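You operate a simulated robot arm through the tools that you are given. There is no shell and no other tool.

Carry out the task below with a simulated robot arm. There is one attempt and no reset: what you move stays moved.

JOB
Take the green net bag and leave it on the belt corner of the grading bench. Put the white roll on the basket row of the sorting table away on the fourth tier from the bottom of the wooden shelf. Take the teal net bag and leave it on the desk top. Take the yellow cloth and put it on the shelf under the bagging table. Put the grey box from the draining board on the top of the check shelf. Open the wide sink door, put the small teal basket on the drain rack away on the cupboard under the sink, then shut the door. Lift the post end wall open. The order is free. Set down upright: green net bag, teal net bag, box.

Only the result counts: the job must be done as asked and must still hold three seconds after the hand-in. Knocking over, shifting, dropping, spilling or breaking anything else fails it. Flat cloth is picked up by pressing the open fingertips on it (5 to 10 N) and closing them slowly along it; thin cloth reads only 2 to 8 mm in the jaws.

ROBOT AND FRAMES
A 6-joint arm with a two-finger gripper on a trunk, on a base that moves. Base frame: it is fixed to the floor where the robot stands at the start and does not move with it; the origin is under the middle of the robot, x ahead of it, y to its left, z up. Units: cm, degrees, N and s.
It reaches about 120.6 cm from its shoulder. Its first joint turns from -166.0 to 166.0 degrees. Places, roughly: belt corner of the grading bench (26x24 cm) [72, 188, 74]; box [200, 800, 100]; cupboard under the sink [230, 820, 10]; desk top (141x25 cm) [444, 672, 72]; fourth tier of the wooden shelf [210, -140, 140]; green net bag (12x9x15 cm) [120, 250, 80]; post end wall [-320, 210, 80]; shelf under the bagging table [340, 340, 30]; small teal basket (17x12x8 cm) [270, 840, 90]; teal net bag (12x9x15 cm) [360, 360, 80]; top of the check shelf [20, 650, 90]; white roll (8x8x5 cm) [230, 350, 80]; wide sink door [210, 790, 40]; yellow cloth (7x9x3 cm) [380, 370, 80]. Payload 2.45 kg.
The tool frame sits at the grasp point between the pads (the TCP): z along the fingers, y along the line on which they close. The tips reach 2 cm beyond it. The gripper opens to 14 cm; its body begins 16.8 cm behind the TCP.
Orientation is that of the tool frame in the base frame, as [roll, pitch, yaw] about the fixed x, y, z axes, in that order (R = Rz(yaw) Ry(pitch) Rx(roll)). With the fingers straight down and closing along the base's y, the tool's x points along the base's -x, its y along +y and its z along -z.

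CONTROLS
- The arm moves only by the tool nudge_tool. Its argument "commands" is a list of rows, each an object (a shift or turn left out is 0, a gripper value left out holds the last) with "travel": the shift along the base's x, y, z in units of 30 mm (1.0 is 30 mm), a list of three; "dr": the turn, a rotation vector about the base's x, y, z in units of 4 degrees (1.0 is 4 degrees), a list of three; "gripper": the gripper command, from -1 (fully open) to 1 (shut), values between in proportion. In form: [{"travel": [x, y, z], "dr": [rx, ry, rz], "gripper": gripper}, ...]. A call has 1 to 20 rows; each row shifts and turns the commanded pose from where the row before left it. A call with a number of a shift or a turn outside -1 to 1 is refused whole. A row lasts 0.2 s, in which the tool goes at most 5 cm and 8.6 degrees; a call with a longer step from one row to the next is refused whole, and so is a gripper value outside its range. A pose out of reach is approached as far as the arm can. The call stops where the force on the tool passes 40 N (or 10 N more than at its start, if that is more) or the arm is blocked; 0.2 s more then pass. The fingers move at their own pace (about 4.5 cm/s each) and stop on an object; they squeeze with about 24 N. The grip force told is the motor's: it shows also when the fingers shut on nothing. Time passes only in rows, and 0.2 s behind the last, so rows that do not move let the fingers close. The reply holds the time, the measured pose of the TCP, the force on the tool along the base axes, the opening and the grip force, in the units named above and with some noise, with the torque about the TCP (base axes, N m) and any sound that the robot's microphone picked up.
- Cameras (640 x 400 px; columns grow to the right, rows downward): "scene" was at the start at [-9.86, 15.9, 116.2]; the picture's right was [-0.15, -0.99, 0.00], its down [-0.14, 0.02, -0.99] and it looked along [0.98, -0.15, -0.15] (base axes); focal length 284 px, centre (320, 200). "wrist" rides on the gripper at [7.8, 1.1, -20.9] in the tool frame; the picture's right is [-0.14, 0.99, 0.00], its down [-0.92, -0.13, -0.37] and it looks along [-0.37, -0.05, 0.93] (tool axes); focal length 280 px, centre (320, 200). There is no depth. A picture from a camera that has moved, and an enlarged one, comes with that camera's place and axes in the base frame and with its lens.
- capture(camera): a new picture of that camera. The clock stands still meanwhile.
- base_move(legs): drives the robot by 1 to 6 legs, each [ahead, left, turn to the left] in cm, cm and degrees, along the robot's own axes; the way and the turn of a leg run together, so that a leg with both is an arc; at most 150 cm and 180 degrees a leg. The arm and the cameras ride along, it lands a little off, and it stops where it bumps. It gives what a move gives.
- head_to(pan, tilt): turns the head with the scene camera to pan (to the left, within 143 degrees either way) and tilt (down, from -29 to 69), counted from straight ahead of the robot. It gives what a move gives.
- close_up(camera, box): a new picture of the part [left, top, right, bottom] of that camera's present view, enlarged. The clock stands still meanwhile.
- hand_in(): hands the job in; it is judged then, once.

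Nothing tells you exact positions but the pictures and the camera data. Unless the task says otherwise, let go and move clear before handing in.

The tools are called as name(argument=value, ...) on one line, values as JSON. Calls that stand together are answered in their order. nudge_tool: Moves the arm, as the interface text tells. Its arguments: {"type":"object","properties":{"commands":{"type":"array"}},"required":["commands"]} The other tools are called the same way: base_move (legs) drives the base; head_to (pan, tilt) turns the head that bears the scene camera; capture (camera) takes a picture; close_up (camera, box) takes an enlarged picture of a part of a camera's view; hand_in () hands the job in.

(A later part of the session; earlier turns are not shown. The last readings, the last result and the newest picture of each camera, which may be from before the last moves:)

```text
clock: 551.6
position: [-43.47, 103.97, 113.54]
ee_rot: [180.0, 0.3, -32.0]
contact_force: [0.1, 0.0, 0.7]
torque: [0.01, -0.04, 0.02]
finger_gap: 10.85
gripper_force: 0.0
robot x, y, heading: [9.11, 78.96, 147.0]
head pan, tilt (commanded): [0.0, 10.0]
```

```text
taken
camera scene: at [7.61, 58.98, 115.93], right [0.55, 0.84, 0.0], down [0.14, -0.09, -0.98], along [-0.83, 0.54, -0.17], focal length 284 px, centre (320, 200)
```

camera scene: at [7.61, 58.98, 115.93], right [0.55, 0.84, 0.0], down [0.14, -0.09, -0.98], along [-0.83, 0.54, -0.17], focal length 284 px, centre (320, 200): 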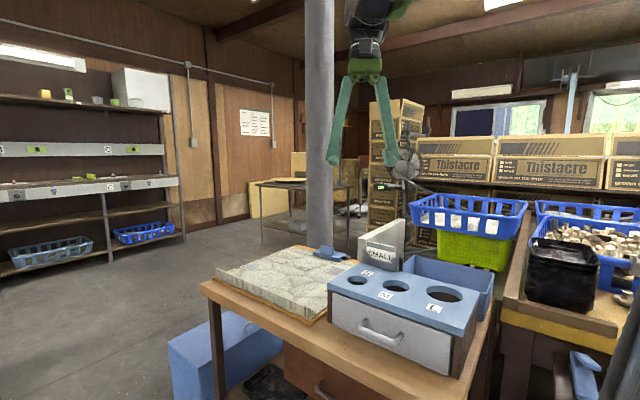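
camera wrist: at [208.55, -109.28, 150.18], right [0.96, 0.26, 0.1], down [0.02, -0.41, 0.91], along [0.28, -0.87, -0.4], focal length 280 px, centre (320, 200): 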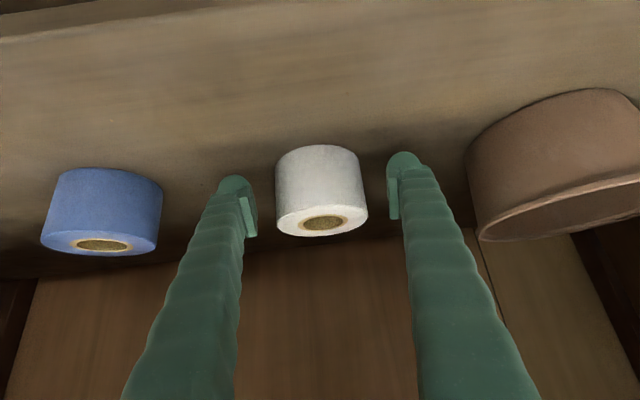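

I bumped the small bench's edge with the base; I check that nothing moved and back off, then take a route further from it.

base_move(legs=[[-45, 0, 0]])

head_to(pan=0, tilt=25)

capture(camera="scene")

```text
clock: 554.4
position: [-5.15, 79.25, 113.59]
ee_rot: [-179.9, 0.2, -32.4]
contact_force: [0.5, -0.4, -0.1]
torque: [-0.02, 0.02, 0.0]
finger_gap: 10.85
gripper_force: 0.1
robot x, y, heading: [47.29, 54.31, 146.7]
head pan, tilt (commanded): [0.0, 10.0]
```

```text
clock: 555.1
position: [-5.08, 79.18, 113.61]
ee_rot: [180.0, 0.2, -32.2]
contact_force: [-0.5, -1.6, -0.1]
torque: [-0.02, 0.01, 0.03]
finger_gap: 10.84
gripper_force: 0.0
robot x, y, heading: [47.17, 54.19, 146.8]
head pan, tilt (commanded): [0.0, 25.0]
```

```text
taken
camera scene: at [45.86, 34.01, 113.5], right [0.55, 0.84, 0.0], down [0.35, -0.23, -0.91], along [-0.76, 0.5, -0.42], focal length 284 px, centre (320, 200)
```

scene: 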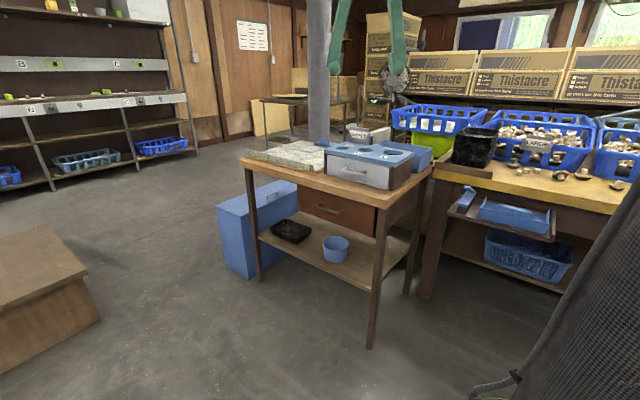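

The bench and its items look unmoved. Ahead are a blue chest, a wooden box and the table in the corner. I enlarge that table to see what the "post" is.

head_to(pan=12, tilt=12)

capture(camera="scene")

close_up(camera="scene", box=[280, 100, 440, 200])

head_to(pan=60, tilt=20)

capture(camera="scene")

```text
clock: 555.9
position: [-5.18, 79.28, 113.56]
ee_rot: [-180.0, 0.3, -32.3]
contact_force: [-0.1, 0.6, 0.1]
torque: [0.03, -0.01, 0.0]
finger_gap: 10.85
gripper_force: 0.0
robot x, y, heading: [47.67, 54.08, 147.2]
head pan, tilt (commanded): [12.0, 12.0]
```

```text
taken
camera scene: at [44.88, 32.34, 115.6], right [0.36, 0.93, 0.0], down [0.19, -0.08, -0.98], along [-0.91, 0.35, -0.21], focal length 284 px, centre (320, 200)
```

scene: 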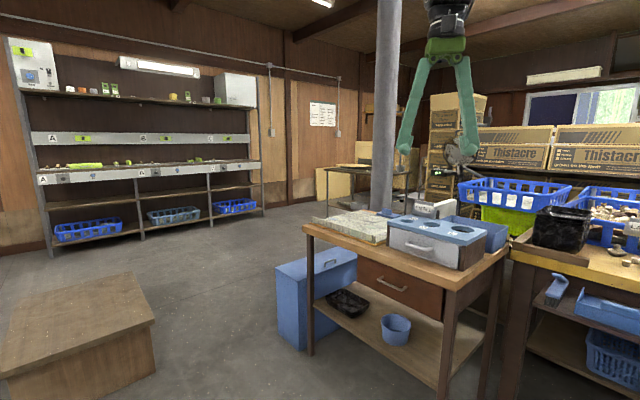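

```text
4.00 times, centred on (360, 150) of scene
camera zoom: at [44.88, 32.34, 115.6], right [0.36, 0.93, 0.0], down [0.19, -0.08, -0.98], along [-0.91, 0.35, -0.21], focal length 1138 px, centre (160, 400)
```

zoom: 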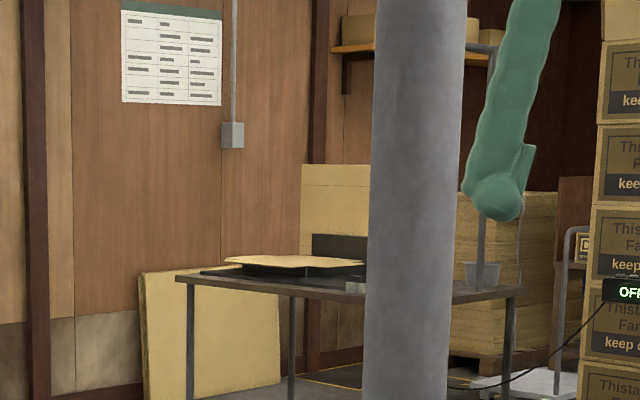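

```text
clock: 557.0
position: [-5.13, 79.34, 113.5]
ee_rot: [-180.0, 0.2, -32.3]
contact_force: [-0.3, 1.2, -0.4]
torque: [0.0, 0.02, 0.0]
finger_gap: 10.87
gripper_force: 0.0
robot x, y, heading: [47.61, 54.17, 146.8]
head pan, tilt (commanded): [60.0, 20.0]
```

```text
taken
camera scene: at [45.26, 24.77, 114.3], right [-0.45, 0.89, 0.0], down [0.31, 0.15, -0.94], along [-0.84, -0.42, -0.34], focal length 284 px, centre (320, 200)
```

scene: 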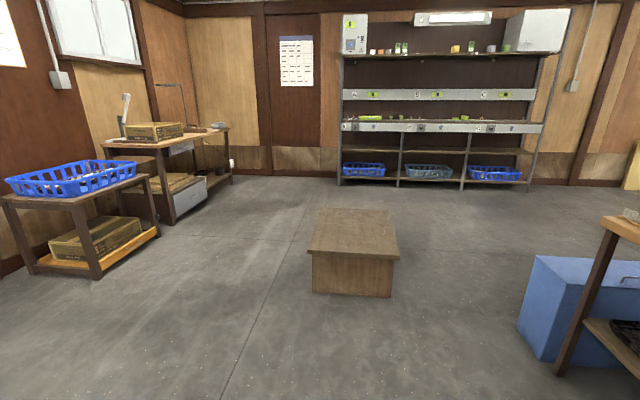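

The wooden box leaves wide room on its left side. I go around it that way, then up toward the corner table.

base_move(legs=[[0, 0, 54], [0, 118, 0], [145, 0, 0], [145, 0, 0]])

head_to(pan=-80, tilt=12)

capture(camera="scene")

```text
clock: 579.0
position: [-228.47, -194.43, 113.54]
ee_rot: [180.0, 0.2, 24.4]
contact_force: [-0.1, 0.3, -0.1]
torque: [-0.02, 0.0, 0.0]
finger_gap: 10.86
gripper_force: 0.0
robot x, y, heading: [-178.78, -164.4, -156.7]
head pan, tilt (commanded): [60.0, 20.0]
```

```text
clock: 581.2
position: [-228.56, -194.39, 113.57]
ee_rot: [-180.0, 0.2, 24.5]
contact_force: [-0.2, 1.1, -0.5]
torque: [0.01, -0.01, -0.02]
finger_gap: 10.86
gripper_force: 0.1
robot x, y, heading: [-178.54, -164.2, -156.6]
head pan, tilt (commanded): [-80.0, 12.0]
```

```text
taken
camera scene: at [-159.55, -165.33, 115.6], right [0.83, 0.55, 0.0], down [0.11, -0.17, -0.98], along [-0.54, 0.82, -0.21], focal length 284 px, centre (320, 200)
```

scene: 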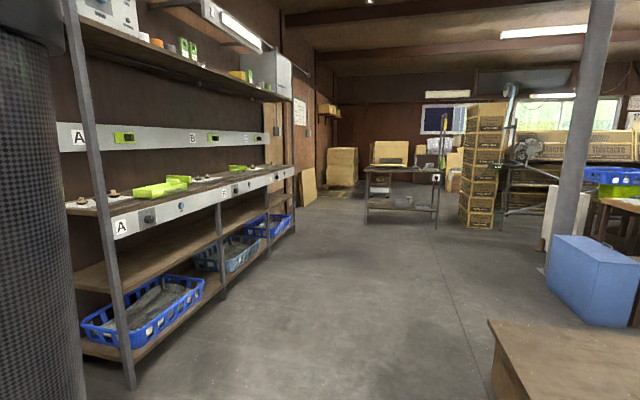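

The way up to the corner table is clear. I turn to face it and drive up.

base_move(legs=[[0, 0, -92.5], [150, 0, 0], [110, 0, 0]])

head_to(pan=-15, tilt=15)

capture(camera="scene")

close_up(camera="scene", box=[200, 80, 520, 280])

```text
clock: 597.8
position: [-287.0, 132.37, 113.49]
ee_rot: [-180.0, 0.2, -71.6]
contact_force: [-0.8, -0.3, 0.1]
torque: [0.0, -0.02, -0.01]
finger_gap: 10.85
gripper_force: 0.0
robot x, y, heading: [-261.97, 79.9, 107.5]
head pan, tilt (commanded): [-80.0, 12.0]
```

```text
clock: 599.1
position: [-287.07, 132.39, 113.39]
ee_rot: [-179.9, 0.2, -71.5]
contact_force: [0.5, 0.7, 0.6]
torque: [0.0, -0.02, 0.01]
finger_gap: 10.84
gripper_force: 0.1
robot x, y, heading: [-262.36, 80.02, 107.4]
head pan, tilt (commanded): [-15.0, 15.0]
```

```text
taken
camera scene: at [-273.84, 65.52, 115.11], right [1.0, 0.04, 0.0], down [0.01, -0.26, -0.97], along [-0.04, 0.96, -0.26], focal length 284 px, centre (320, 200)
```

scene: 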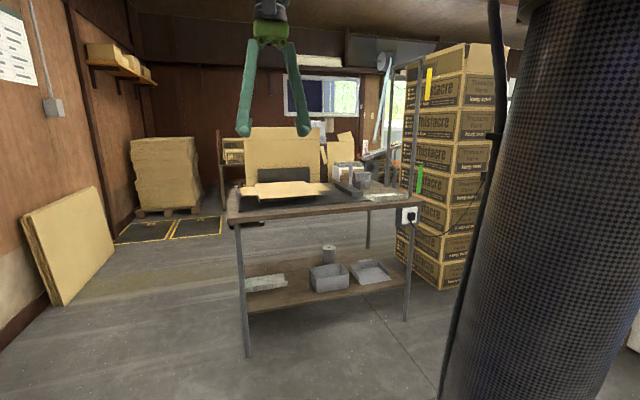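

```text
2.00 times, centred on (360, 180) of scene
camera zoom: at [-273.84, 65.52, 115.11], right [1.0, 0.04, 0.0], down [0.01, -0.26, -0.97], along [-0.04, 0.96, -0.26], focal length 569 px, centre (240, 240)
```

zoom: 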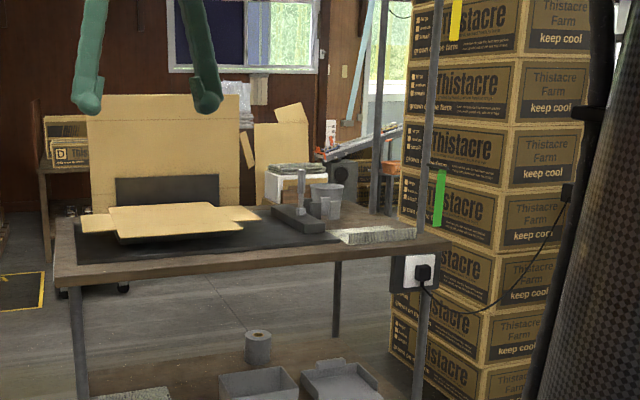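

On the table lies a cardboard carton blank with flaps on a black mat, beside a frame post. The given place (-320,210,80) corresponds to the blank's left flap. I zoom in further.

close_up(camera="scene", box=[210, 110, 370, 240])

close_up(camera="scene", box=[310, 60, 470, 240])

capture(camera="wrist")

```text
3.08 times, centred on (290, 175) of scene
camera zoom: at [-273.84, 65.52, 115.11], right [1.0, 0.04, 0.0], down [0.01, -0.26, -0.97], along [-0.04, 0.96, -0.26], focal length 875 px, centre (412, 277)
```

zoom: 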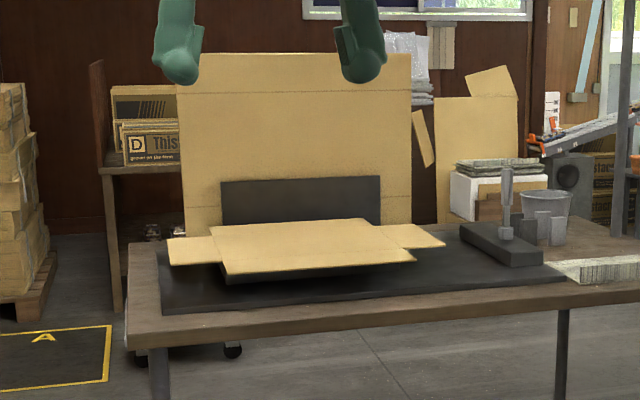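

```text
2.22 times, centred on (390, 150) of scene
camera zoom: at [-273.84, 65.52, 115.11], right [1.0, 0.04, 0.0], down [0.01, -0.26, -0.97], along [-0.04, 0.96, -0.26], focal length 632 px, centre (164, 311)
```

zoom: 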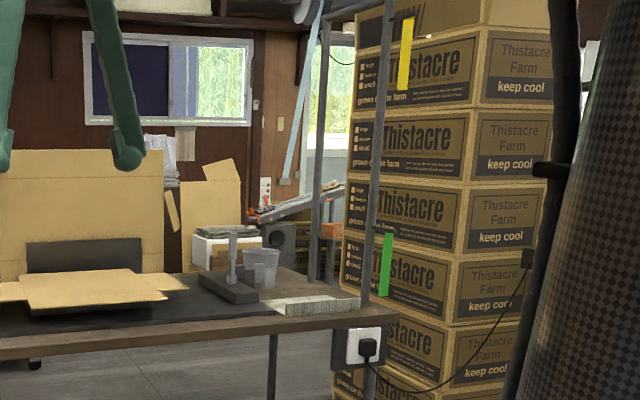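

```text
taken
camera wrist: at [-285.55, 124.63, 134.45], right [-0.98, -0.18, 0.0], down [-0.17, 0.91, 0.37], along [-0.07, 0.37, -0.93], focal length 280 px, centre (320, 200)
```

wrist: 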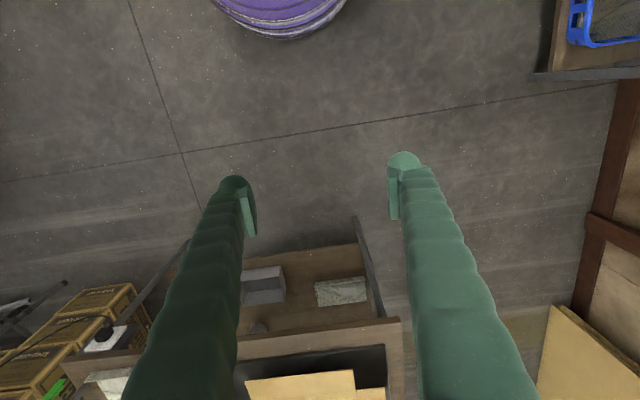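

The left flap (centre ≈(-318,212,80)) matches the given place: it is hinged along its right side and lies flat above the mat. I plan to pinch its free edge from the left with the tool horizontal and swing it up about the hinge. I drive to the front-left of the table.

base_move(legs=[[0, 55, 0], [50, 0, 0]])

head_to(pan=-35, tilt=25)

capture(camera="scene")

close_up(camera="scene", box=[240, 80, 480, 230])

```text
clock: 604.9
position: [-355.62, 163.33, 113.63]
ee_rot: [-179.9, 0.3, -71.6]
contact_force: [-1.0, 0.9, -0.2]
torque: [-0.02, 0.02, 0.01]
finger_gap: 10.83
gripper_force: 0.0
robot x, y, heading: [-330.73, 110.26, 107.4]
head pan, tilt (commanded): [-15.0, 15.0]
```

```text
clock: 605.7
position: [-355.54, 163.26, 113.45]
ee_rot: [180.0, 0.2, -71.6]
contact_force: [0.4, -0.1, -0.2]
torque: [0.01, 0.01, 0.02]
finger_gap: 10.85
gripper_force: 0.1
robot x, y, heading: [-330.71, 110.42, 107.3]
head pan, tilt (commanded): [-35.0, 25.0]
```

```text
taken
camera scene: at [-339.04, 95.92, 113.49], right [0.95, -0.3, 0.0], down [-0.13, -0.4, -0.91], along [0.27, 0.86, -0.42], focal length 284 px, centre (320, 200)
```

scene: 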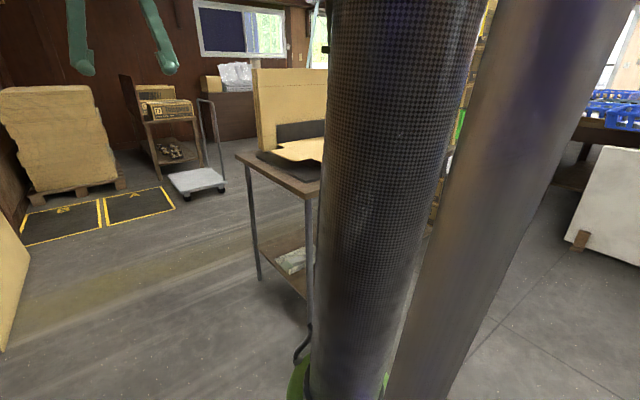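

```text
2.67 times, centred on (360, 155) of scene
camera zoom: at [-339.04, 95.92, 113.49], right [0.95, -0.3, 0.0], down [-0.13, -0.4, -0.91], along [0.27, 0.86, -0.42], focal length 758 px, centre (213, 320)
```

zoom: 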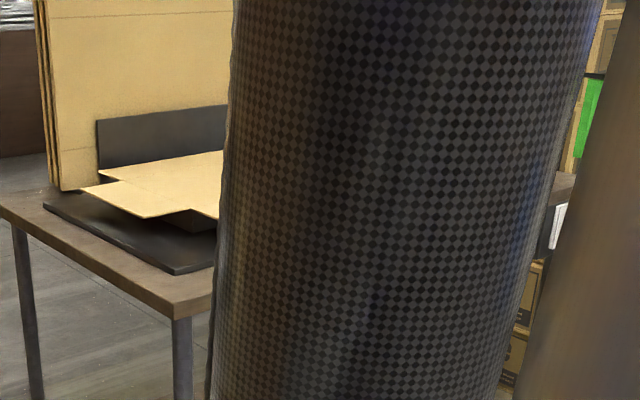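

I raise the tool to horizontal, pointing along the table toward the flap's free edge, while moving to the table's left end.

nudge_tool(commands=[{"travel": [0.1, 0.5, -0.2], "dr": [0.316, -0.949, 0], "gripper": 0.2}, {"travel": [0.1, 0.5, -0.2], "dr": [0.316, -0.949, 0]}, {"travel": [0.1, 0.5, -0.2], "dr": [0.316, -0.949, 0]}, {"travel": [0.1, 0.5, -0.2], "dr": [0.316, -0.949, 0]}, {"travel": [0.1, 0.5, -0.2], "dr": [0.316, -0.949, 0]}, {"travel": [0.1, 0.5, -0.2], "dr": [0.316, -0.949, 0]}, {"travel": [0.1, 0.5, -0.2], "dr": [0.316, -0.949, 0]}, {"travel": [0.1, 0.5, -0.2], "dr": [0.316, -0.949, 0]}, {"travel": [0.1, 0.5, -0.2], "dr": [0.316, -0.949, 0]}, {"travel": [0.1, 0.5, -0.2], "dr": [0.316, -0.949, 0]}, {"travel": [0.1, 0.5, -0.2], "dr": [0.316, -0.949, 0]}, {"travel": [0.1, 0.5, -0.2], "dr": [0.316, -0.949, 0]}, {"travel": [0.1, 0.5, -0.2], "dr": [0.316, -0.949, 0]}, {"travel": [0.1, 0.5, -0.2], "dr": [0.316, -0.949, 0]}, {"travel": [0.1, 0.5, -0.2], "dr": [0.316, -0.949, 0]}, {"travel": [0.1, 0.5, -0.2], "dr": [0.316, -0.949, 0]}, {"travel": [0.1, 0.5, -0.2], "dr": [0.316, -0.949, 0]}, {"travel": [0.1, 0.5, -0.2], "dr": [0.316, -0.949, 0]}, {"travel": [0.1, 0.5, -0.2], "dr": [0.316, -0.949, 0]}, {"travel": [0.1, 0.5, -0.2], "dr": [0.316, -0.949, 0]}])

nudge_tool(commands=[{"dr": [0.316, -0.949, 0], "gripper": 0.2}, {"dr": [0.316, -0.949, 0]}, {"dr": [0.16, -0.47, 0]}])

capture(camera="wrist")

head_to(pan=-12, tilt=20)

capture(camera="scene")

```text
clock: 609.9
position: [-349.6, 193.45, 101.37]
ee_rot: [-100.0, -0.1, -71.4]
contact_force: [-0.6, -0.5, 0.3]
torque: [0.0, -0.02, 0.05]
finger_gap: 5.58
gripper_force: 0.1
robot x, y, heading: [-330.99, 110.56, 107.4]
head pan, tilt (commanded): [-35.0, 25.0]
```

```text
clock: 610.7
position: [-349.58, 193.38, 101.62]
ee_rot: [-89.8, -0.1, -71.4]
contact_force: [0.3, 0.4, -0.2]
torque: [-0.02, -0.03, -0.01]
finger_gap: 5.6
gripper_force: 0.0
robot x, y, heading: [-330.84, 110.73, 107.4]
head pan, tilt (commanded): [-35.0, 25.0]
```

```text
taken
camera wrist: at [-366.8, 179.36, 100.45], right [-0.04, 0.13, -0.99], down [-0.64, 0.76, 0.13], along [0.76, 0.64, 0.05], focal length 280 px, centre (320, 200)
```

wrist: 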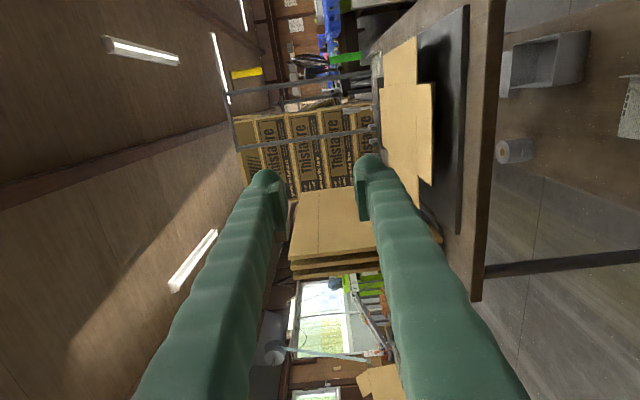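

```text
clock: 611.6
position: [-349.6, 193.35, 101.49]
ee_rot: [-90.0, 0.0, -71.5]
contact_force: [-0.2, -0.2, 0.0]
torque: [0.03, -0.01, 0.02]
finger_gap: 5.58
gripper_force: 0.0
robot x, y, heading: [-331.02, 110.78, 107.5]
head pan, tilt (commanded): [-12.0, 20.0]
```

```text
taken
camera scene: at [-342.7, 96.41, 114.3], right [1.0, 0.1, 0.0], down [0.03, -0.34, -0.94], along [-0.09, 0.94, -0.34], focal length 284 px, centre (320, 200)
```

scene: 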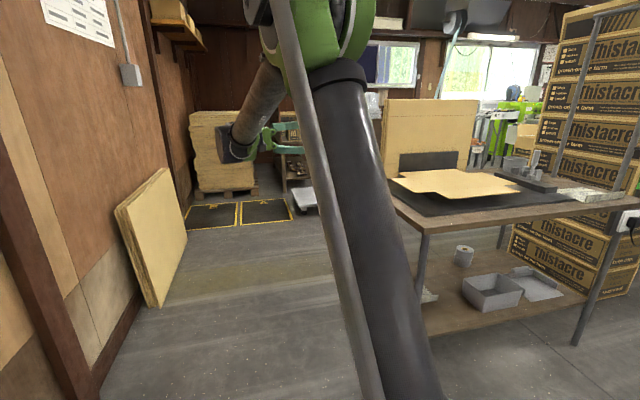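

The tool is horizontal, pointing at the flap. I lower it to about flap height, still left of the table.

nudge_tool(commands=[{"travel": [0.2, 0.2, -0.9], "gripper": 0.2}, {"travel": [0.2, 0.2, -0.9]}, {"travel": [0.2, 0.2, -0.9]}, {"travel": [0.1, 0.1, -0.9]}, {"travel": [0, 0, -0.9]}, {"travel": [0, 0, -0.9]}, {"travel": [0, 0, -0.9]}])

capture(camera="wrist")

close_up(camera="scene", box=[360, 90, 560, 230])

```text
clock: 613.2
position: [-347.5, 195.43, 82.73]
ee_rot: [-90.0, -0.1, -71.3]
contact_force: [-0.1, -0.5, 0.3]
torque: [-0.04, 0.03, 0.02]
finger_gap: 5.59
gripper_force: 0.0
robot x, y, heading: [-330.72, 110.49, 107.7]
head pan, tilt (commanded): [-12.0, 20.0]
```

```text
taken
camera wrist: at [-364.66, 181.41, 81.64], right [-0.04, 0.13, -0.99], down [-0.64, 0.76, 0.13], along [0.76, 0.64, 0.05], focal length 280 px, centre (320, 200)
```

wrist: 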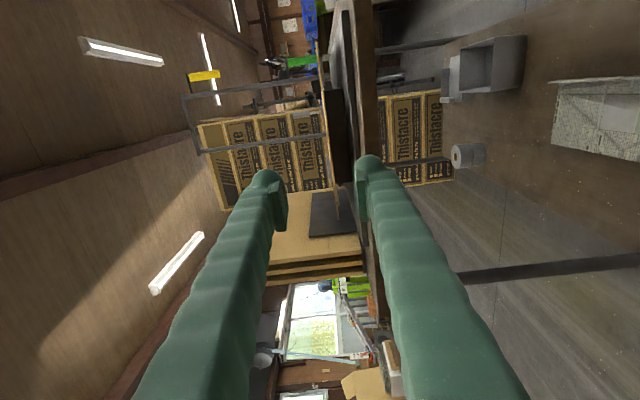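

```text
2.86 times, centred on (460, 160) of scene
camera zoom: at [-342.7, 96.41, 114.3], right [1.0, 0.1, 0.0], down [0.03, -0.34, -0.94], along [-0.09, 0.94, -0.34], focal length 813 px, centre (-80, 314)
```

zoom: 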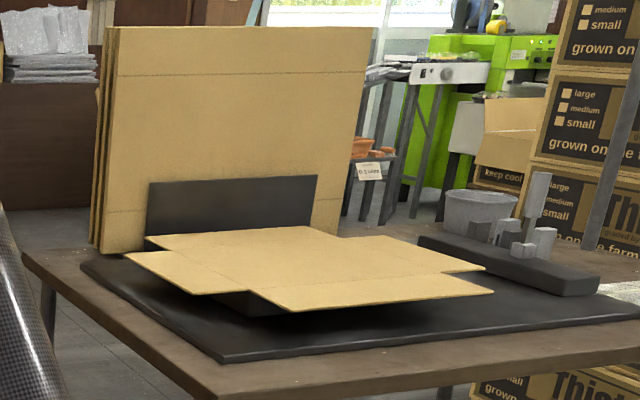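

Two views agree: the flap's free edge is at a≈−227 (b 296–316), hinge at a≈−218.5, z≈81, with about 5 cm clearance above the mat. I advance with the fingers spread 5.6 cm around that height.

nudge_tool(commands=[{"travel": [0.87, 0.33, -0.15], "gripper": 0.2}, {"travel": [0.87, 0.33, -0.15]}, {"travel": [0.87, 0.33, -0.05]}, {"travel": [0.87, 0.33, 0]}, {"travel": [0.87, 0.33, 0]}, {"travel": [0.87, 0.33, 0]}, {"travel": [0.87, 0.33, 0]}])

capture(camera="wrist")

close_up(camera="scene", box=[320, 90, 520, 230])

```text
clock: 614.8
position: [-329.14, 202.26, 81.47]
ee_rot: [-90.1, -0.1, -71.4]
contact_force: [-1.0, -0.3, 0.5]
torque: [0.01, 0.0, 0.01]
finger_gap: 5.59
gripper_force: 0.0
robot x, y, heading: [-330.84, 110.43, 107.5]
head pan, tilt (commanded): [-12.0, 20.0]
```

```text
taken
camera wrist: at [-346.36, 188.33, 80.47], right [-0.04, 0.13, -0.99], down [-0.64, 0.76, 0.13], along [0.76, 0.64, 0.05], focal length 280 px, centre (320, 200)
```

wrist: 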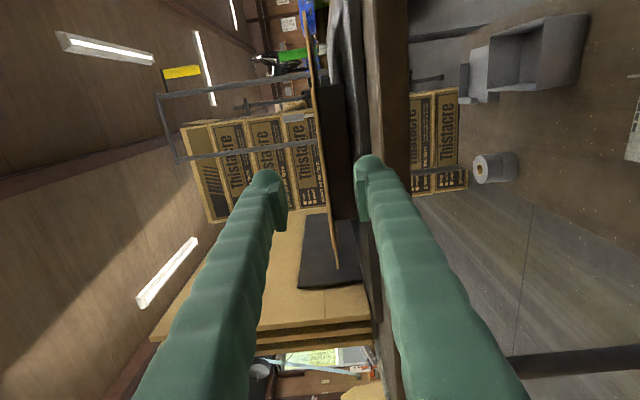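

```text
2.86 times, centred on (420, 160) of scene
camera zoom: at [-342.7, 96.41, 114.3], right [1.0, 0.1, 0.0], down [0.03, -0.34, -0.94], along [-0.09, 0.94, -0.34], focal length 813 px, centre (34, 314)
```

zoom: 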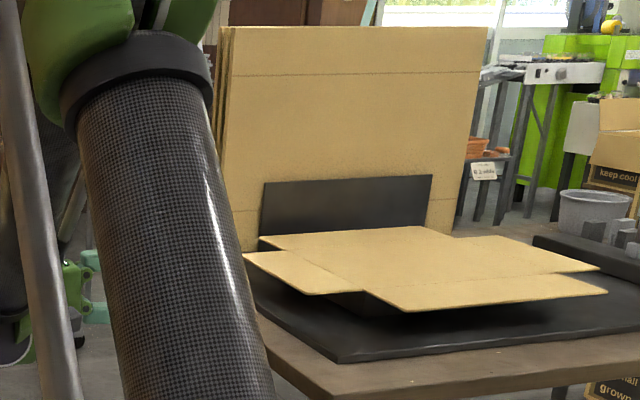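

The flap edge lies between the two fingertips. I move in another 11 cm.

nudge_tool(commands=[{"travel": [0.9, 0.34, -0.05], "gripper": 0.2}, {"travel": [0.9, 0.34, -0.05]}, {"travel": [0.9, 0.34, 0]}, {"travel": [0.8, 0.3, 0]}])

capture(camera="wrist")

close_up(camera="scene", box=[320, 90, 520, 230])

```text
clock: 615.4
position: [-323.94, 204.16, 81.21]
ee_rot: [-89.9, -0.2, -71.4]
contact_force: [-5.0, -6.9, 3.4]
torque: [-0.24, 0.17, 0.0]
finger_gap: 5.43
gripper_force: 0.1
robot x, y, heading: [-331.02, 110.89, 107.8]
head pan, tilt (commanded): [-12.0, 20.0]
stopped in row 3: the force on the tool passed its limit at 152 N (the readings are from after the stop); the commanded pose is now the measured one
```

```text
taken
camera wrist: at [-341.23, 190.27, 80.21], right [-0.04, 0.13, -0.99], down [-0.64, 0.75, 0.13], along [0.76, 0.64, 0.05], focal length 280 px, centre (320, 200)
```

wrist: 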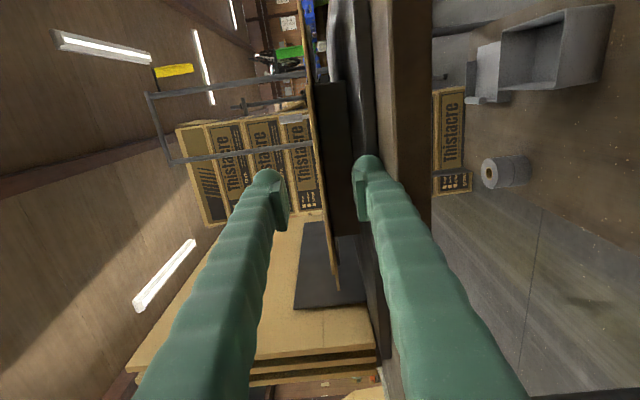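

```text
2.86 times, centred on (420, 160) of scene
camera zoom: at [-342.7, 96.34, 114.29], right [1.0, 0.1, 0.0], down [0.03, -0.34, -0.94], along [-0.09, 0.94, -0.34], focal length 813 px, centre (34, 314)
```

zoom: 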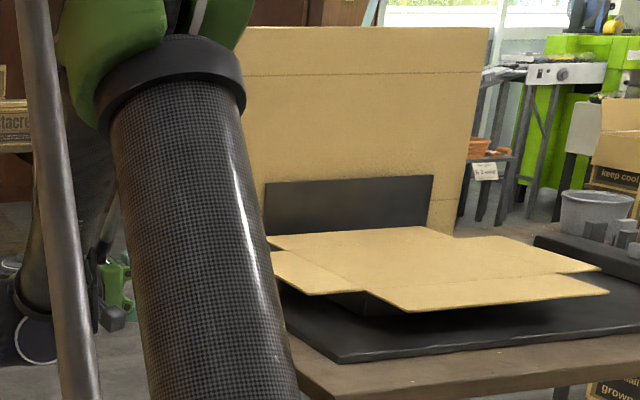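

The lower finger met the edge of the thick black board under the flap. I back off a little and look at the gap closely.

nudge_tool(commands=[{"travel": [-0.8, -0.3, 0], "gripper": 0.2}, {"travel": [-0.8, -0.3, 0]}, {"travel": [-0.8, -0.3, 0]}])

close_up(camera="wrist", box=[280, 120, 400, 300])

close_up(camera="scene", box=[390, 140, 490, 230])

```text
clock: 616.2
position: [-330.83, 201.51, 81.14]
ee_rot: [-90.0, 0.0, -71.4]
contact_force: [0.7, 0.1, 0.1]
torque: [0.0, -0.01, -0.01]
finger_gap: 5.63
gripper_force: 0.1
robot x, y, heading: [-330.74, 110.91, 107.3]
head pan, tilt (commanded): [-12.0, 20.0]
```

```text
2.22 times, centred on (340, 210) of wrist
camera zoom: at [-348.16, 187.56, 80.08], right [-0.04, 0.13, -0.99], down [-0.64, 0.76, 0.13], along [0.76, 0.64, 0.05], focal length 623 px, centre (276, 178)
```

zoom: 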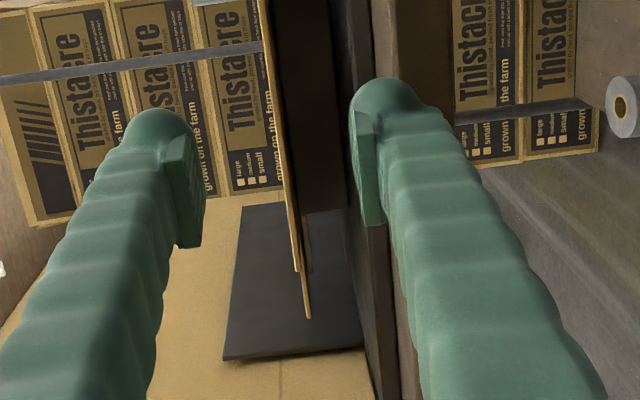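

```text
4.44 times, centred on (440, 185) of scene
camera zoom: at [-342.68, 96.41, 114.3], right [1.0, 0.1, 0.0], down [0.03, -0.34, -0.94], along [-0.09, 0.94, -0.34], focal length 1264 px, centre (-213, 267)
```

zoom: 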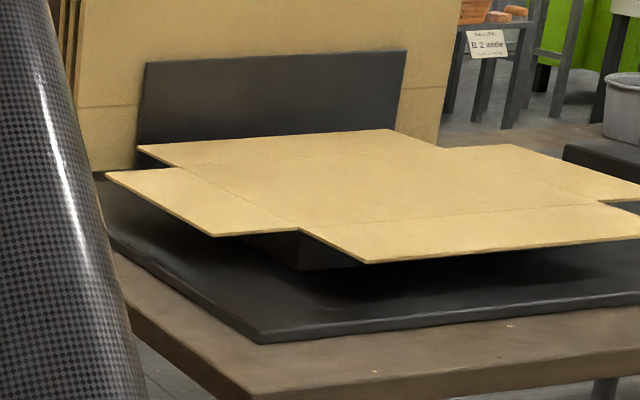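

close_up(camera="wrist", box=[310, 170, 370, 270])

nudge_tool(commands=[{"travel": [-0.9, -0.34, 0], "gripper": 0.2}, {"travel": [-0.9, -0.34, 0]}, {"travel": [-0.9, -0.34, 0]}, {"travel": [0, 0, 0.5]}])

close_up(camera="wrist", box=[280, 140, 400, 260])

```text
4.00 times, centred on (340, 220) of wrist
camera zoom: at [-348.16, 187.56, 80.08], right [-0.04, 0.13, -0.99], down [-0.64, 0.76, 0.13], along [0.76, 0.64, 0.05], focal length 1122 px, centre (240, 120)
```

zoom: 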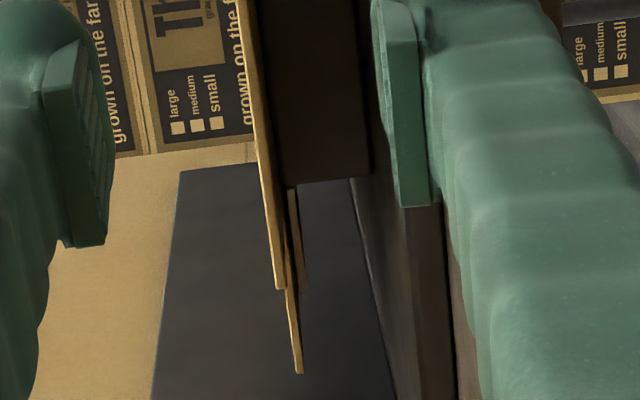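

```text
clock: 617.2
position: [-339.21, 198.64, 82.61]
ee_rot: [-90.0, -0.1, -71.3]
contact_force: [0.7, -0.3, 0.3]
torque: [-0.03, 0.0, -0.03]
finger_gap: 5.6
gripper_force: 0.1
robot x, y, heading: [-330.72, 110.74, 107.5]
head pan, tilt (commanded): [-12.0, 20.0]
```

```text
3.33 times, centred on (340, 200) of wrist
camera zoom: at [-356.47, 184.58, 81.54], right [-0.04, 0.13, -0.99], down [-0.64, 0.76, 0.13], along [0.76, 0.64, 0.05], focal length 935 px, centre (253, 200)
```

zoom: 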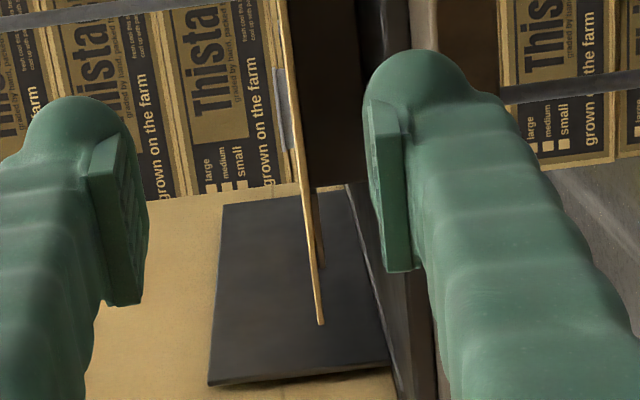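

The raised block under the blank is about 3.7 cm high, so the gap is large enough for one finger if it is at z≈78–80. I'm now at the right height (lower finger inner face ≈79.8); I go in again carefully.

nudge_tool(commands=[{"travel": [0.87, 0.33, 0.03], "gripper": 0.2}, {"travel": [0.87, 0.33, 0]}, {"travel": [0.87, 0.33, 0]}, {"travel": [0.87, 0.33, 0]}, {"travel": [0.87, 0.33, 0]}, {"travel": [0.28, 0.1, 0]}, {"travel": [0.28, 0.1, 0]}])

capture(camera="wrist")

close_up(camera="wrist", box=[280, 120, 400, 240])

```text
clock: 618.8
position: [-324.65, 204.13, 82.74]
ee_rot: [-90.0, -0.1, -71.3]
contact_force: [0.2, -0.2, 0.4]
torque: [0.03, 0.0, 0.02]
finger_gap: 5.57
gripper_force: 0.0
robot x, y, heading: [-330.71, 110.56, 107.6]
head pan, tilt (commanded): [-12.0, 20.0]
```

```text
taken
camera wrist: at [-341.75, 190.17, 81.75], right [-0.04, 0.13, -0.99], down [-0.64, 0.76, 0.13], along [0.76, 0.64, 0.05], focal length 280 px, centre (320, 200)
```

wrist: 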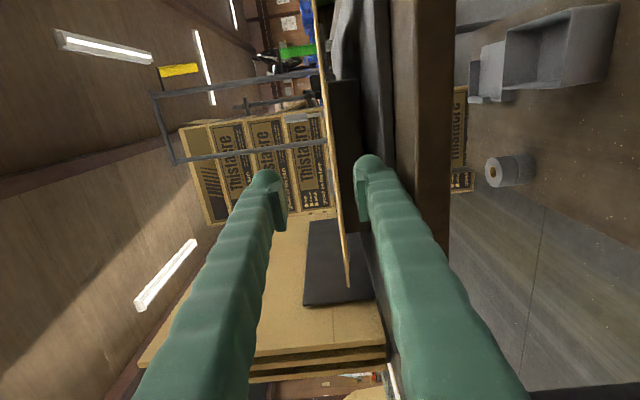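

```text
3.33 times, centred on (340, 180) of wrist
camera zoom: at [-341.75, 190.17, 81.75], right [-0.04, 0.13, -0.99], down [-0.64, 0.76, 0.13], along [0.76, 0.64, 0.05], focal length 935 px, centre (253, 267)
```

zoom: 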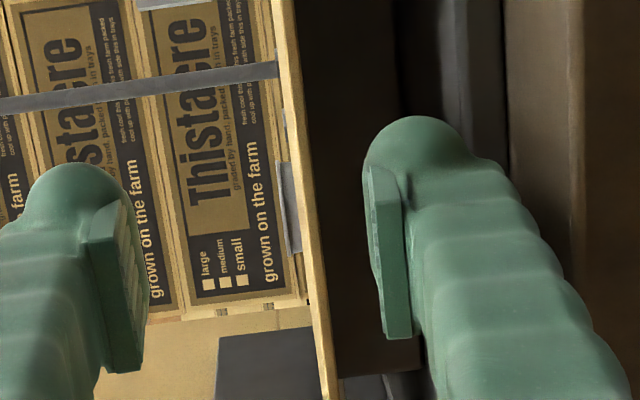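

nudge_tool(commands=[{"travel": [0.28, 0.105, 0], "gripper": 0.2}, {"travel": [0.28, 0.105, 0]}, {"travel": [0.28, 0.105, 0]}, {"travel": [0.28, 0.105, 0]}])

close_up(camera="wrist", box=[280, 120, 400, 240])

```text
clock: 619.8
position: [-321.18, 205.3, 82.85]
ee_rot: [-90.0, -0.1, -71.3]
contact_force: [0.1, -0.4, 0.5]
torque: [0.03, 0.04, 0.01]
finger_gap: 5.59
gripper_force: 0.0
robot x, y, heading: [-330.96, 110.71, 107.5]
head pan, tilt (commanded): [-12.0, 20.0]
```

```text
3.33 times, centred on (340, 180) of wrist
camera zoom: at [-338.45, 191.35, 81.78], right [-0.04, 0.13, -0.99], down [-0.64, 0.75, 0.13], along [0.76, 0.64, 0.05], focal length 935 px, centre (253, 267)
```

zoom: 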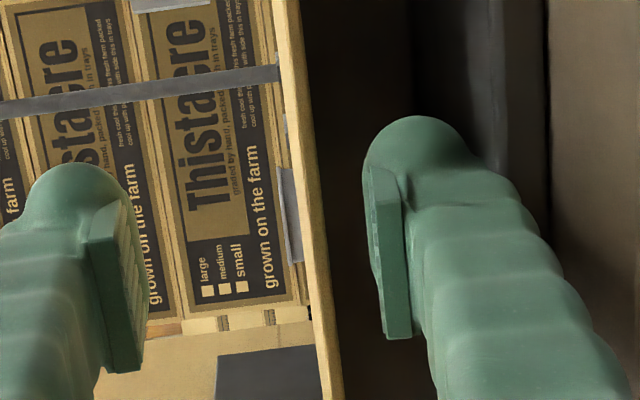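

No contact: the lower finger is under the flap. Two more centimetres in.

nudge_tool(commands=[{"travel": [0.28, 0.105, 0], "gripper": 0.2}, {"travel": [0.28, 0.105, 0]}, {"travel": [0.2, 0.08, 0]}])

capture(camera="wrist")

capture(camera="scene")

```text
clock: 620.6
position: [-318.8, 206.2, 82.8]
ee_rot: [-90.0, -0.2, -71.2]
contact_force: [-0.8, 1.0, 0.1]
torque: [-0.04, 0.03, 0.02]
finger_gap: 5.61
gripper_force: 0.1
robot x, y, heading: [-331.07, 110.88, 107.7]
head pan, tilt (commanded): [-12.0, 20.0]
```

```text
taken
camera wrist: at [-336.1, 192.18, 81.74], right [-0.04, 0.13, -0.99], down [-0.64, 0.75, 0.13], along [0.76, 0.64, 0.05], focal length 280 px, centre (320, 200)
```

wrist: 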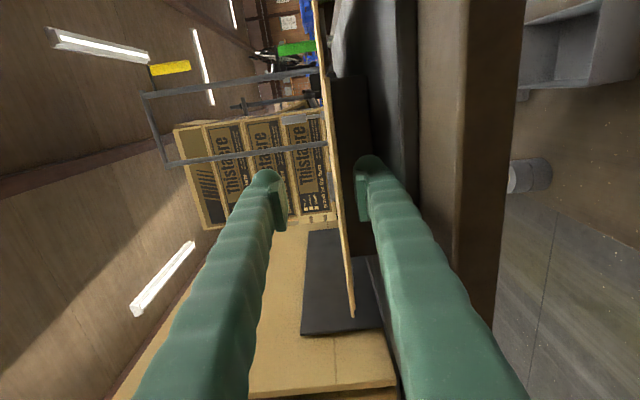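

```text
taken
camera scene: at [-342.68, 96.39, 114.3], right [1.0, 0.1, 0.0], down [0.03, -0.34, -0.94], along [-0.09, 0.94, -0.34], focal length 284 px, centre (320, 200)
```

scene: 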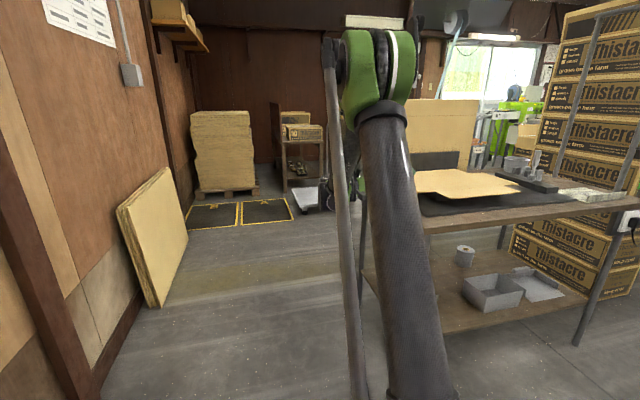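

The flap edge is now between the fingers. I close gently to pinch it.

nudge_tool(commands=[{"gripper": 0.4}, {"gripper": 0.5}, {"gripper": 0.6}, {"gripper": 0.7}, {"gripper": 0.8}, {"gripper": 1}, {"gripper": 1}, {"gripper": 1}])

capture(camera="wrist")

close_up(camera="scene", box=[380, 130, 540, 230])

```text
clock: 622.4
position: [-318.89, 206.16, 82.6]
ee_rot: [-90.2, -0.2, -71.4]
contact_force: [-3.7, -6.0, -14.9]
torque: [0.06, 1.07, 0.03]
finger_gap: 0.62
gripper_force: 34.5
robot x, y, heading: [-330.89, 110.96, 107.5]
head pan, tilt (commanded): [-12.0, 20.0]
```

```text
taken
camera wrist: at [-336.12, 192.18, 81.67], right [-0.04, 0.13, -0.99], down [-0.64, 0.76, 0.13], along [0.76, 0.64, 0.05], focal length 280 px, centre (320, 200)
```

wrist: 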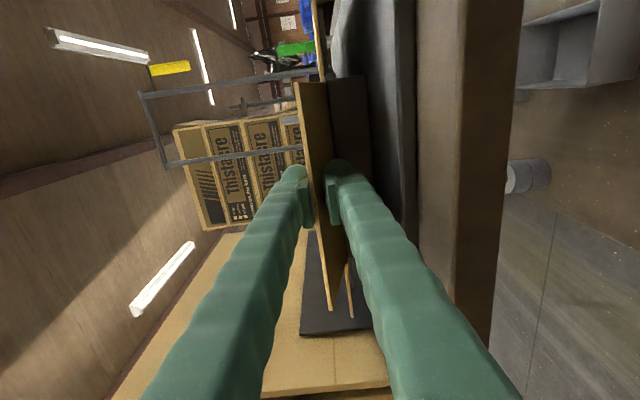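

```text
4.00 times, centred on (460, 180) of scene
camera zoom: at [-342.68, 96.43, 114.31], right [1.0, 0.1, 0.0], down [0.03, -0.34, -0.94], along [-0.09, 0.93, -0.34], focal length 1138 px, centre (-240, 280)
```

zoom: 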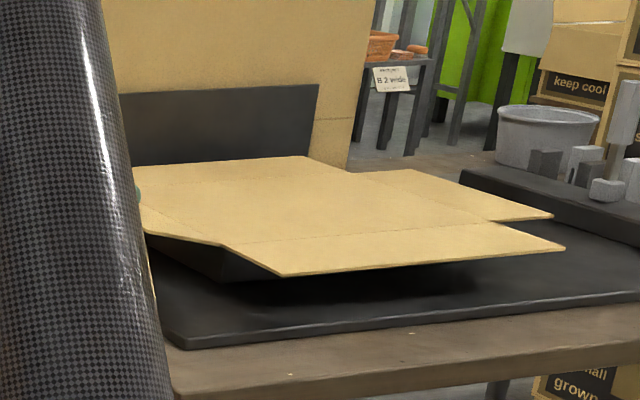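

The flap is pinched (6 mm) and already slightly raised. I now turn the tool to align with it and swing it up along the arc about the hinge.

nudge_tool(commands=[{"dr": [-0.354, 0.935, 0], "gripper": 1}, {"dr": [-0.354, 0.935, 0]}, {"dr": [-0.354, 0.935, 0]}, {"travel": [0.041, 0.016, 0.154], "dr": [-0.354, 0.935, 0]}, {"travel": [0.051, 0.02, 0.151], "dr": [-0.354, 0.935, 0]}, {"travel": [0.061, 0.023, 0.147], "dr": [-0.354, 0.935, 0]}, {"travel": [0.07, 0.027, 0.142], "dr": [-0.354, 0.935, 0]}])

capture(camera="wrist")

close_up(camera="scene", box=[380, 110, 540, 230])

```text
clock: 624.0
position: [-318.2, 206.44, 84.66]
ee_rot: [-118.0, -1.1, -71.1]
contact_force: [0.7, -7.6, 0.0]
torque: [0.32, 0.19, -0.11]
finger_gap: 0.58
gripper_force: 32.2
robot x, y, heading: [-330.66, 110.94, 107.5]
head pan, tilt (commanded): [-12.0, 20.0]
```

```text
taken
camera wrist: at [-333.53, 193.17, 93.74], right [-0.48, -0.04, -0.88], down [-0.55, 0.79, 0.27], along [0.68, 0.61, -0.4], focal length 280 px, centre (320, 200)
```

wrist: 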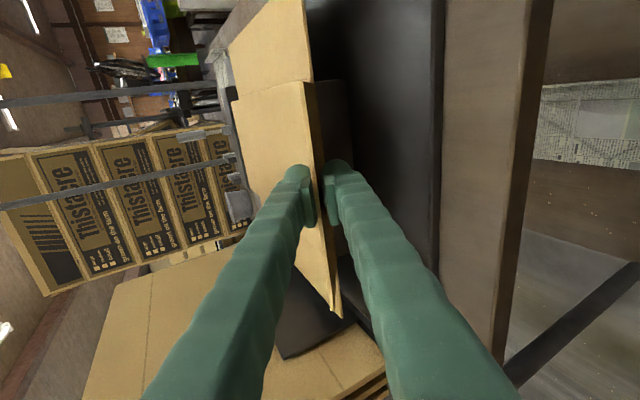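

```text
3.33 times, centred on (460, 170) of scene
camera zoom: at [-342.67, 96.37, 114.3], right [1.0, 0.1, 0.0], down [0.03, -0.34, -0.94], along [-0.09, 0.94, -0.34], focal length 948 px, centre (-147, 300)
```

zoom: 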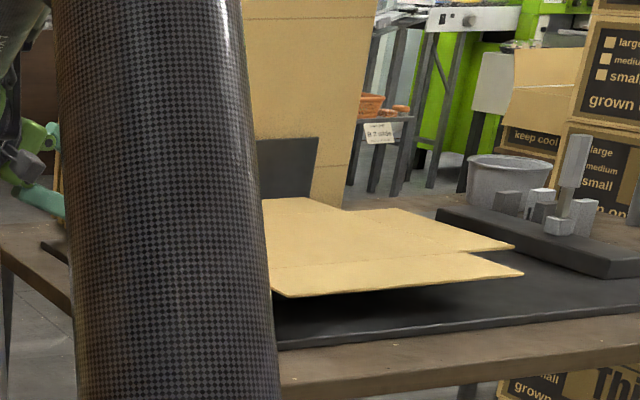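

The flap follows smoothly. I continue the swing.

nudge_tool(commands=[{"travel": [0.08, 0.03, 0.136], "dr": [-0.354, 0.935, 0], "gripper": 1}, {"travel": [0.088, 0.033, 0.13], "dr": [-0.354, 0.935, 0]}, {"travel": [0.097, 0.037, 0.123], "dr": [-0.354, 0.935, 0]}, {"travel": [0.104, 0.039, 0.115], "dr": [-0.354, 0.935, 0]}, {"travel": [0.112, 0.042, 0.107], "dr": [-0.354, 0.935, 0]}])

nudge_tool(commands=[{"travel": [0.118, 0.045, 0.099], "dr": [-0.354, 0.935, 0], "gripper": 1}, {"travel": [0.125, 0.047, 0.09], "dr": [-0.354, 0.935, 0]}, {"travel": [0.13, 0.049, 0.08], "dr": [-0.354, 0.935, 0]}, {"travel": [0.135, 0.051, 0.07], "dr": [-0.354, 0.935, 0]}, {"travel": [0.139, 0.053, 0.06], "dr": [-0.354, 0.935, 0]}])

capture(camera="wrist")

```text
clock: 625.2
position: [-316.66, 207.06, 86.4]
ee_rot: [-138.0, -1.7, -70.7]
contact_force: [0.0, -8.0, 1.9]
torque: [0.31, 0.2, -0.39]
finger_gap: 0.59
gripper_force: 32.4
robot x, y, heading: [-330.81, 110.86, 107.4]
head pan, tilt (commanded): [-12.0, 20.0]
```

```text
clock: 626.4
position: [-314.64, 207.87, 87.59]
ee_rot: [-158.1, -2.1, -69.9]
contact_force: [-0.3, -17.1, -9.5]
torque: [-0.16, 0.49, -0.72]
finger_gap: 0.6
gripper_force: 31.9
robot x, y, heading: [-330.66, 110.41, 107.4]
head pan, tilt (commanded): [-12.0, 20.0]
```

```text
taken
camera wrist: at [-320.49, 198.1, 106.92], right [-0.91, -0.2, -0.37], down [-0.34, 0.87, 0.36], along [0.26, 0.45, -0.86], focal length 280 px, centre (320, 200)
```

wrist: 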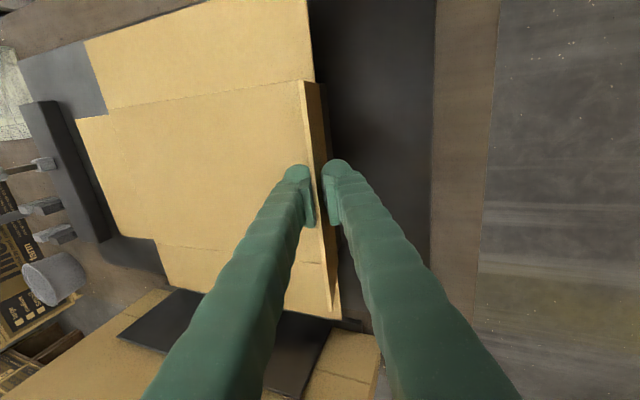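

nudge_tool(commands=[{"travel": [0.143, 0.03, 0.045], "dr": [-0.354, 0.935, 0], "gripper": 1}, {"travel": [0.146, 0.035, 0.035], "dr": [-0.354, 0.935, 0]}, {"travel": [0.148, 0.04, 0.025], "dr": [-0.354, 0.935, 0]}])

nudge_tool(commands=[{"travel": [0.149, 0.045, 0.01], "dr": [-0.354, 0.935, 0], "gripper": 1}, {"travel": [0.15, 0.05, 0], "dr": [-0.354, 0.935, 0]}])

capture(camera="wrist")

head_to(pan=-20, tilt=20)

capture(camera="scene")

```text
clock: 627.2
position: [-313.51, 208.17, 87.85]
ee_rot: [-170.1, -2.1, -69.4]
contact_force: [-4.6, 1.9, -3.1]
torque: [0.05, 0.34, -0.68]
finger_gap: 0.59
gripper_force: 32.3
robot x, y, heading: [-330.93, 110.7, 107.9]
head pan, tilt (commanded): [-12.0, 20.0]
```

```text
clock: 627.8
position: [-312.82, 208.46, 88.06]
ee_rot: [-178.2, -2.2, -69.0]
contact_force: [-15.2, 4.7, 3.7]
torque: [-0.35, 0.08, -0.58]
finger_gap: 0.6
gripper_force: 32.0
robot x, y, heading: [-330.9, 110.73, 107.6]
head pan, tilt (commanded): [-12.0, 20.0]
```

```text
taken
camera wrist: at [-311.93, 201.3, 109.13], right [-0.97, -0.23, -0.04], down [-0.23, 0.91, 0.34], along [-0.04, 0.34, -0.94], focal length 280 px, centre (320, 200)
```

wrist: 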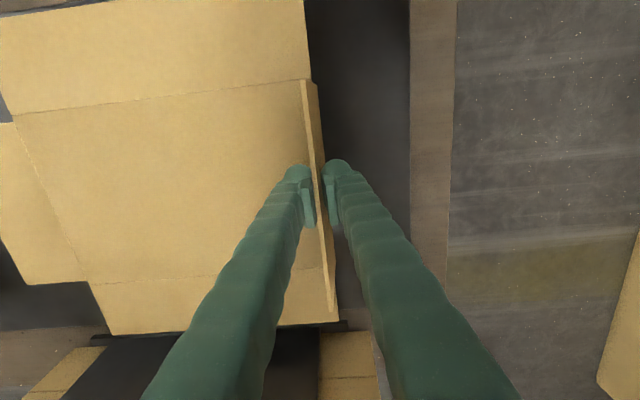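

```text
clock: 628.5
position: [-312.76, 208.45, 88.02]
ee_rot: [-178.1, -2.2, -68.9]
contact_force: [-24.6, 6.6, 5.5]
torque: [0.07, 0.3, -0.59]
finger_gap: 0.62
gripper_force: 32.4
robot x, y, heading: [-330.67, 110.8, 107.5]
head pan, tilt (commanded): [-20.0, 20.0]
```

```text
taken
camera scene: at [-341.46, 96.43, 114.3], right [1.0, -0.04, 0.0], down [-0.01, -0.34, -0.94], along [0.04, 0.94, -0.34], focal length 284 px, centre (320, 200)
```

scene: 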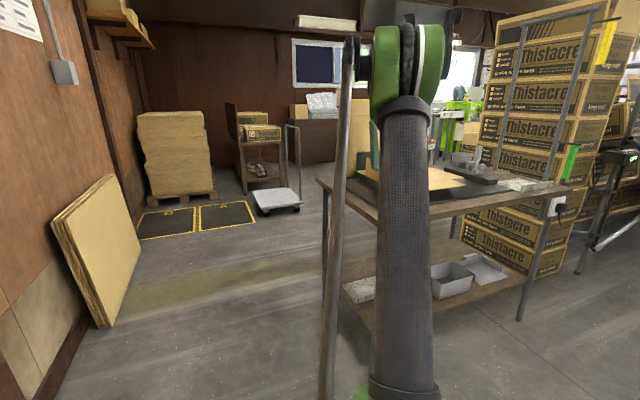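

The flap is upright (≈88°) and I feel resistance, probably its end stop. I open the fingers slightly to see whether it stays.

nudge_tool(commands=[{"gripper": 0.9}, {"gripper": 0.8}, {"gripper": 0.7}, {"gripper": 0.7}, {"gripper": 0.7}])

capture(camera="wrist")

```text
clock: 629.7
position: [-312.44, 208.35, 87.89]
ee_rot: [-178.0, -2.2, -69.2]
contact_force: [-0.5, -1.0, 0.2]
torque: [0.01, -0.02, 0.01]
finger_gap: 2.1
gripper_force: 0.1
robot x, y, heading: [-330.64, 110.74, 107.7]
head pan, tilt (commanded): [-20.0, 20.0]
```

```text
taken
camera wrist: at [-311.67, 201.26, 109.11], right [-0.97, -0.22, -0.04], down [-0.22, 0.91, 0.34], along [-0.04, 0.34, -0.94], focal length 280 px, centre (320, 200)
```

wrist: 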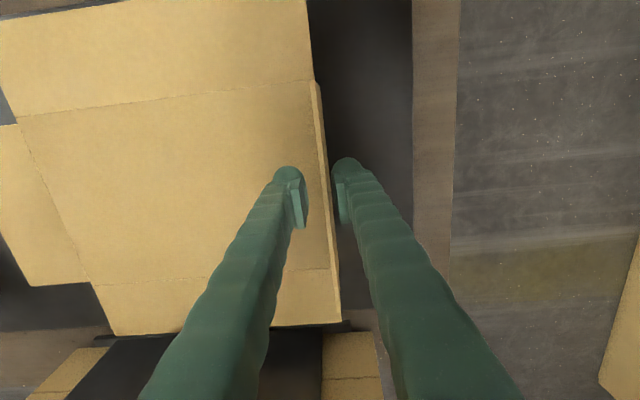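

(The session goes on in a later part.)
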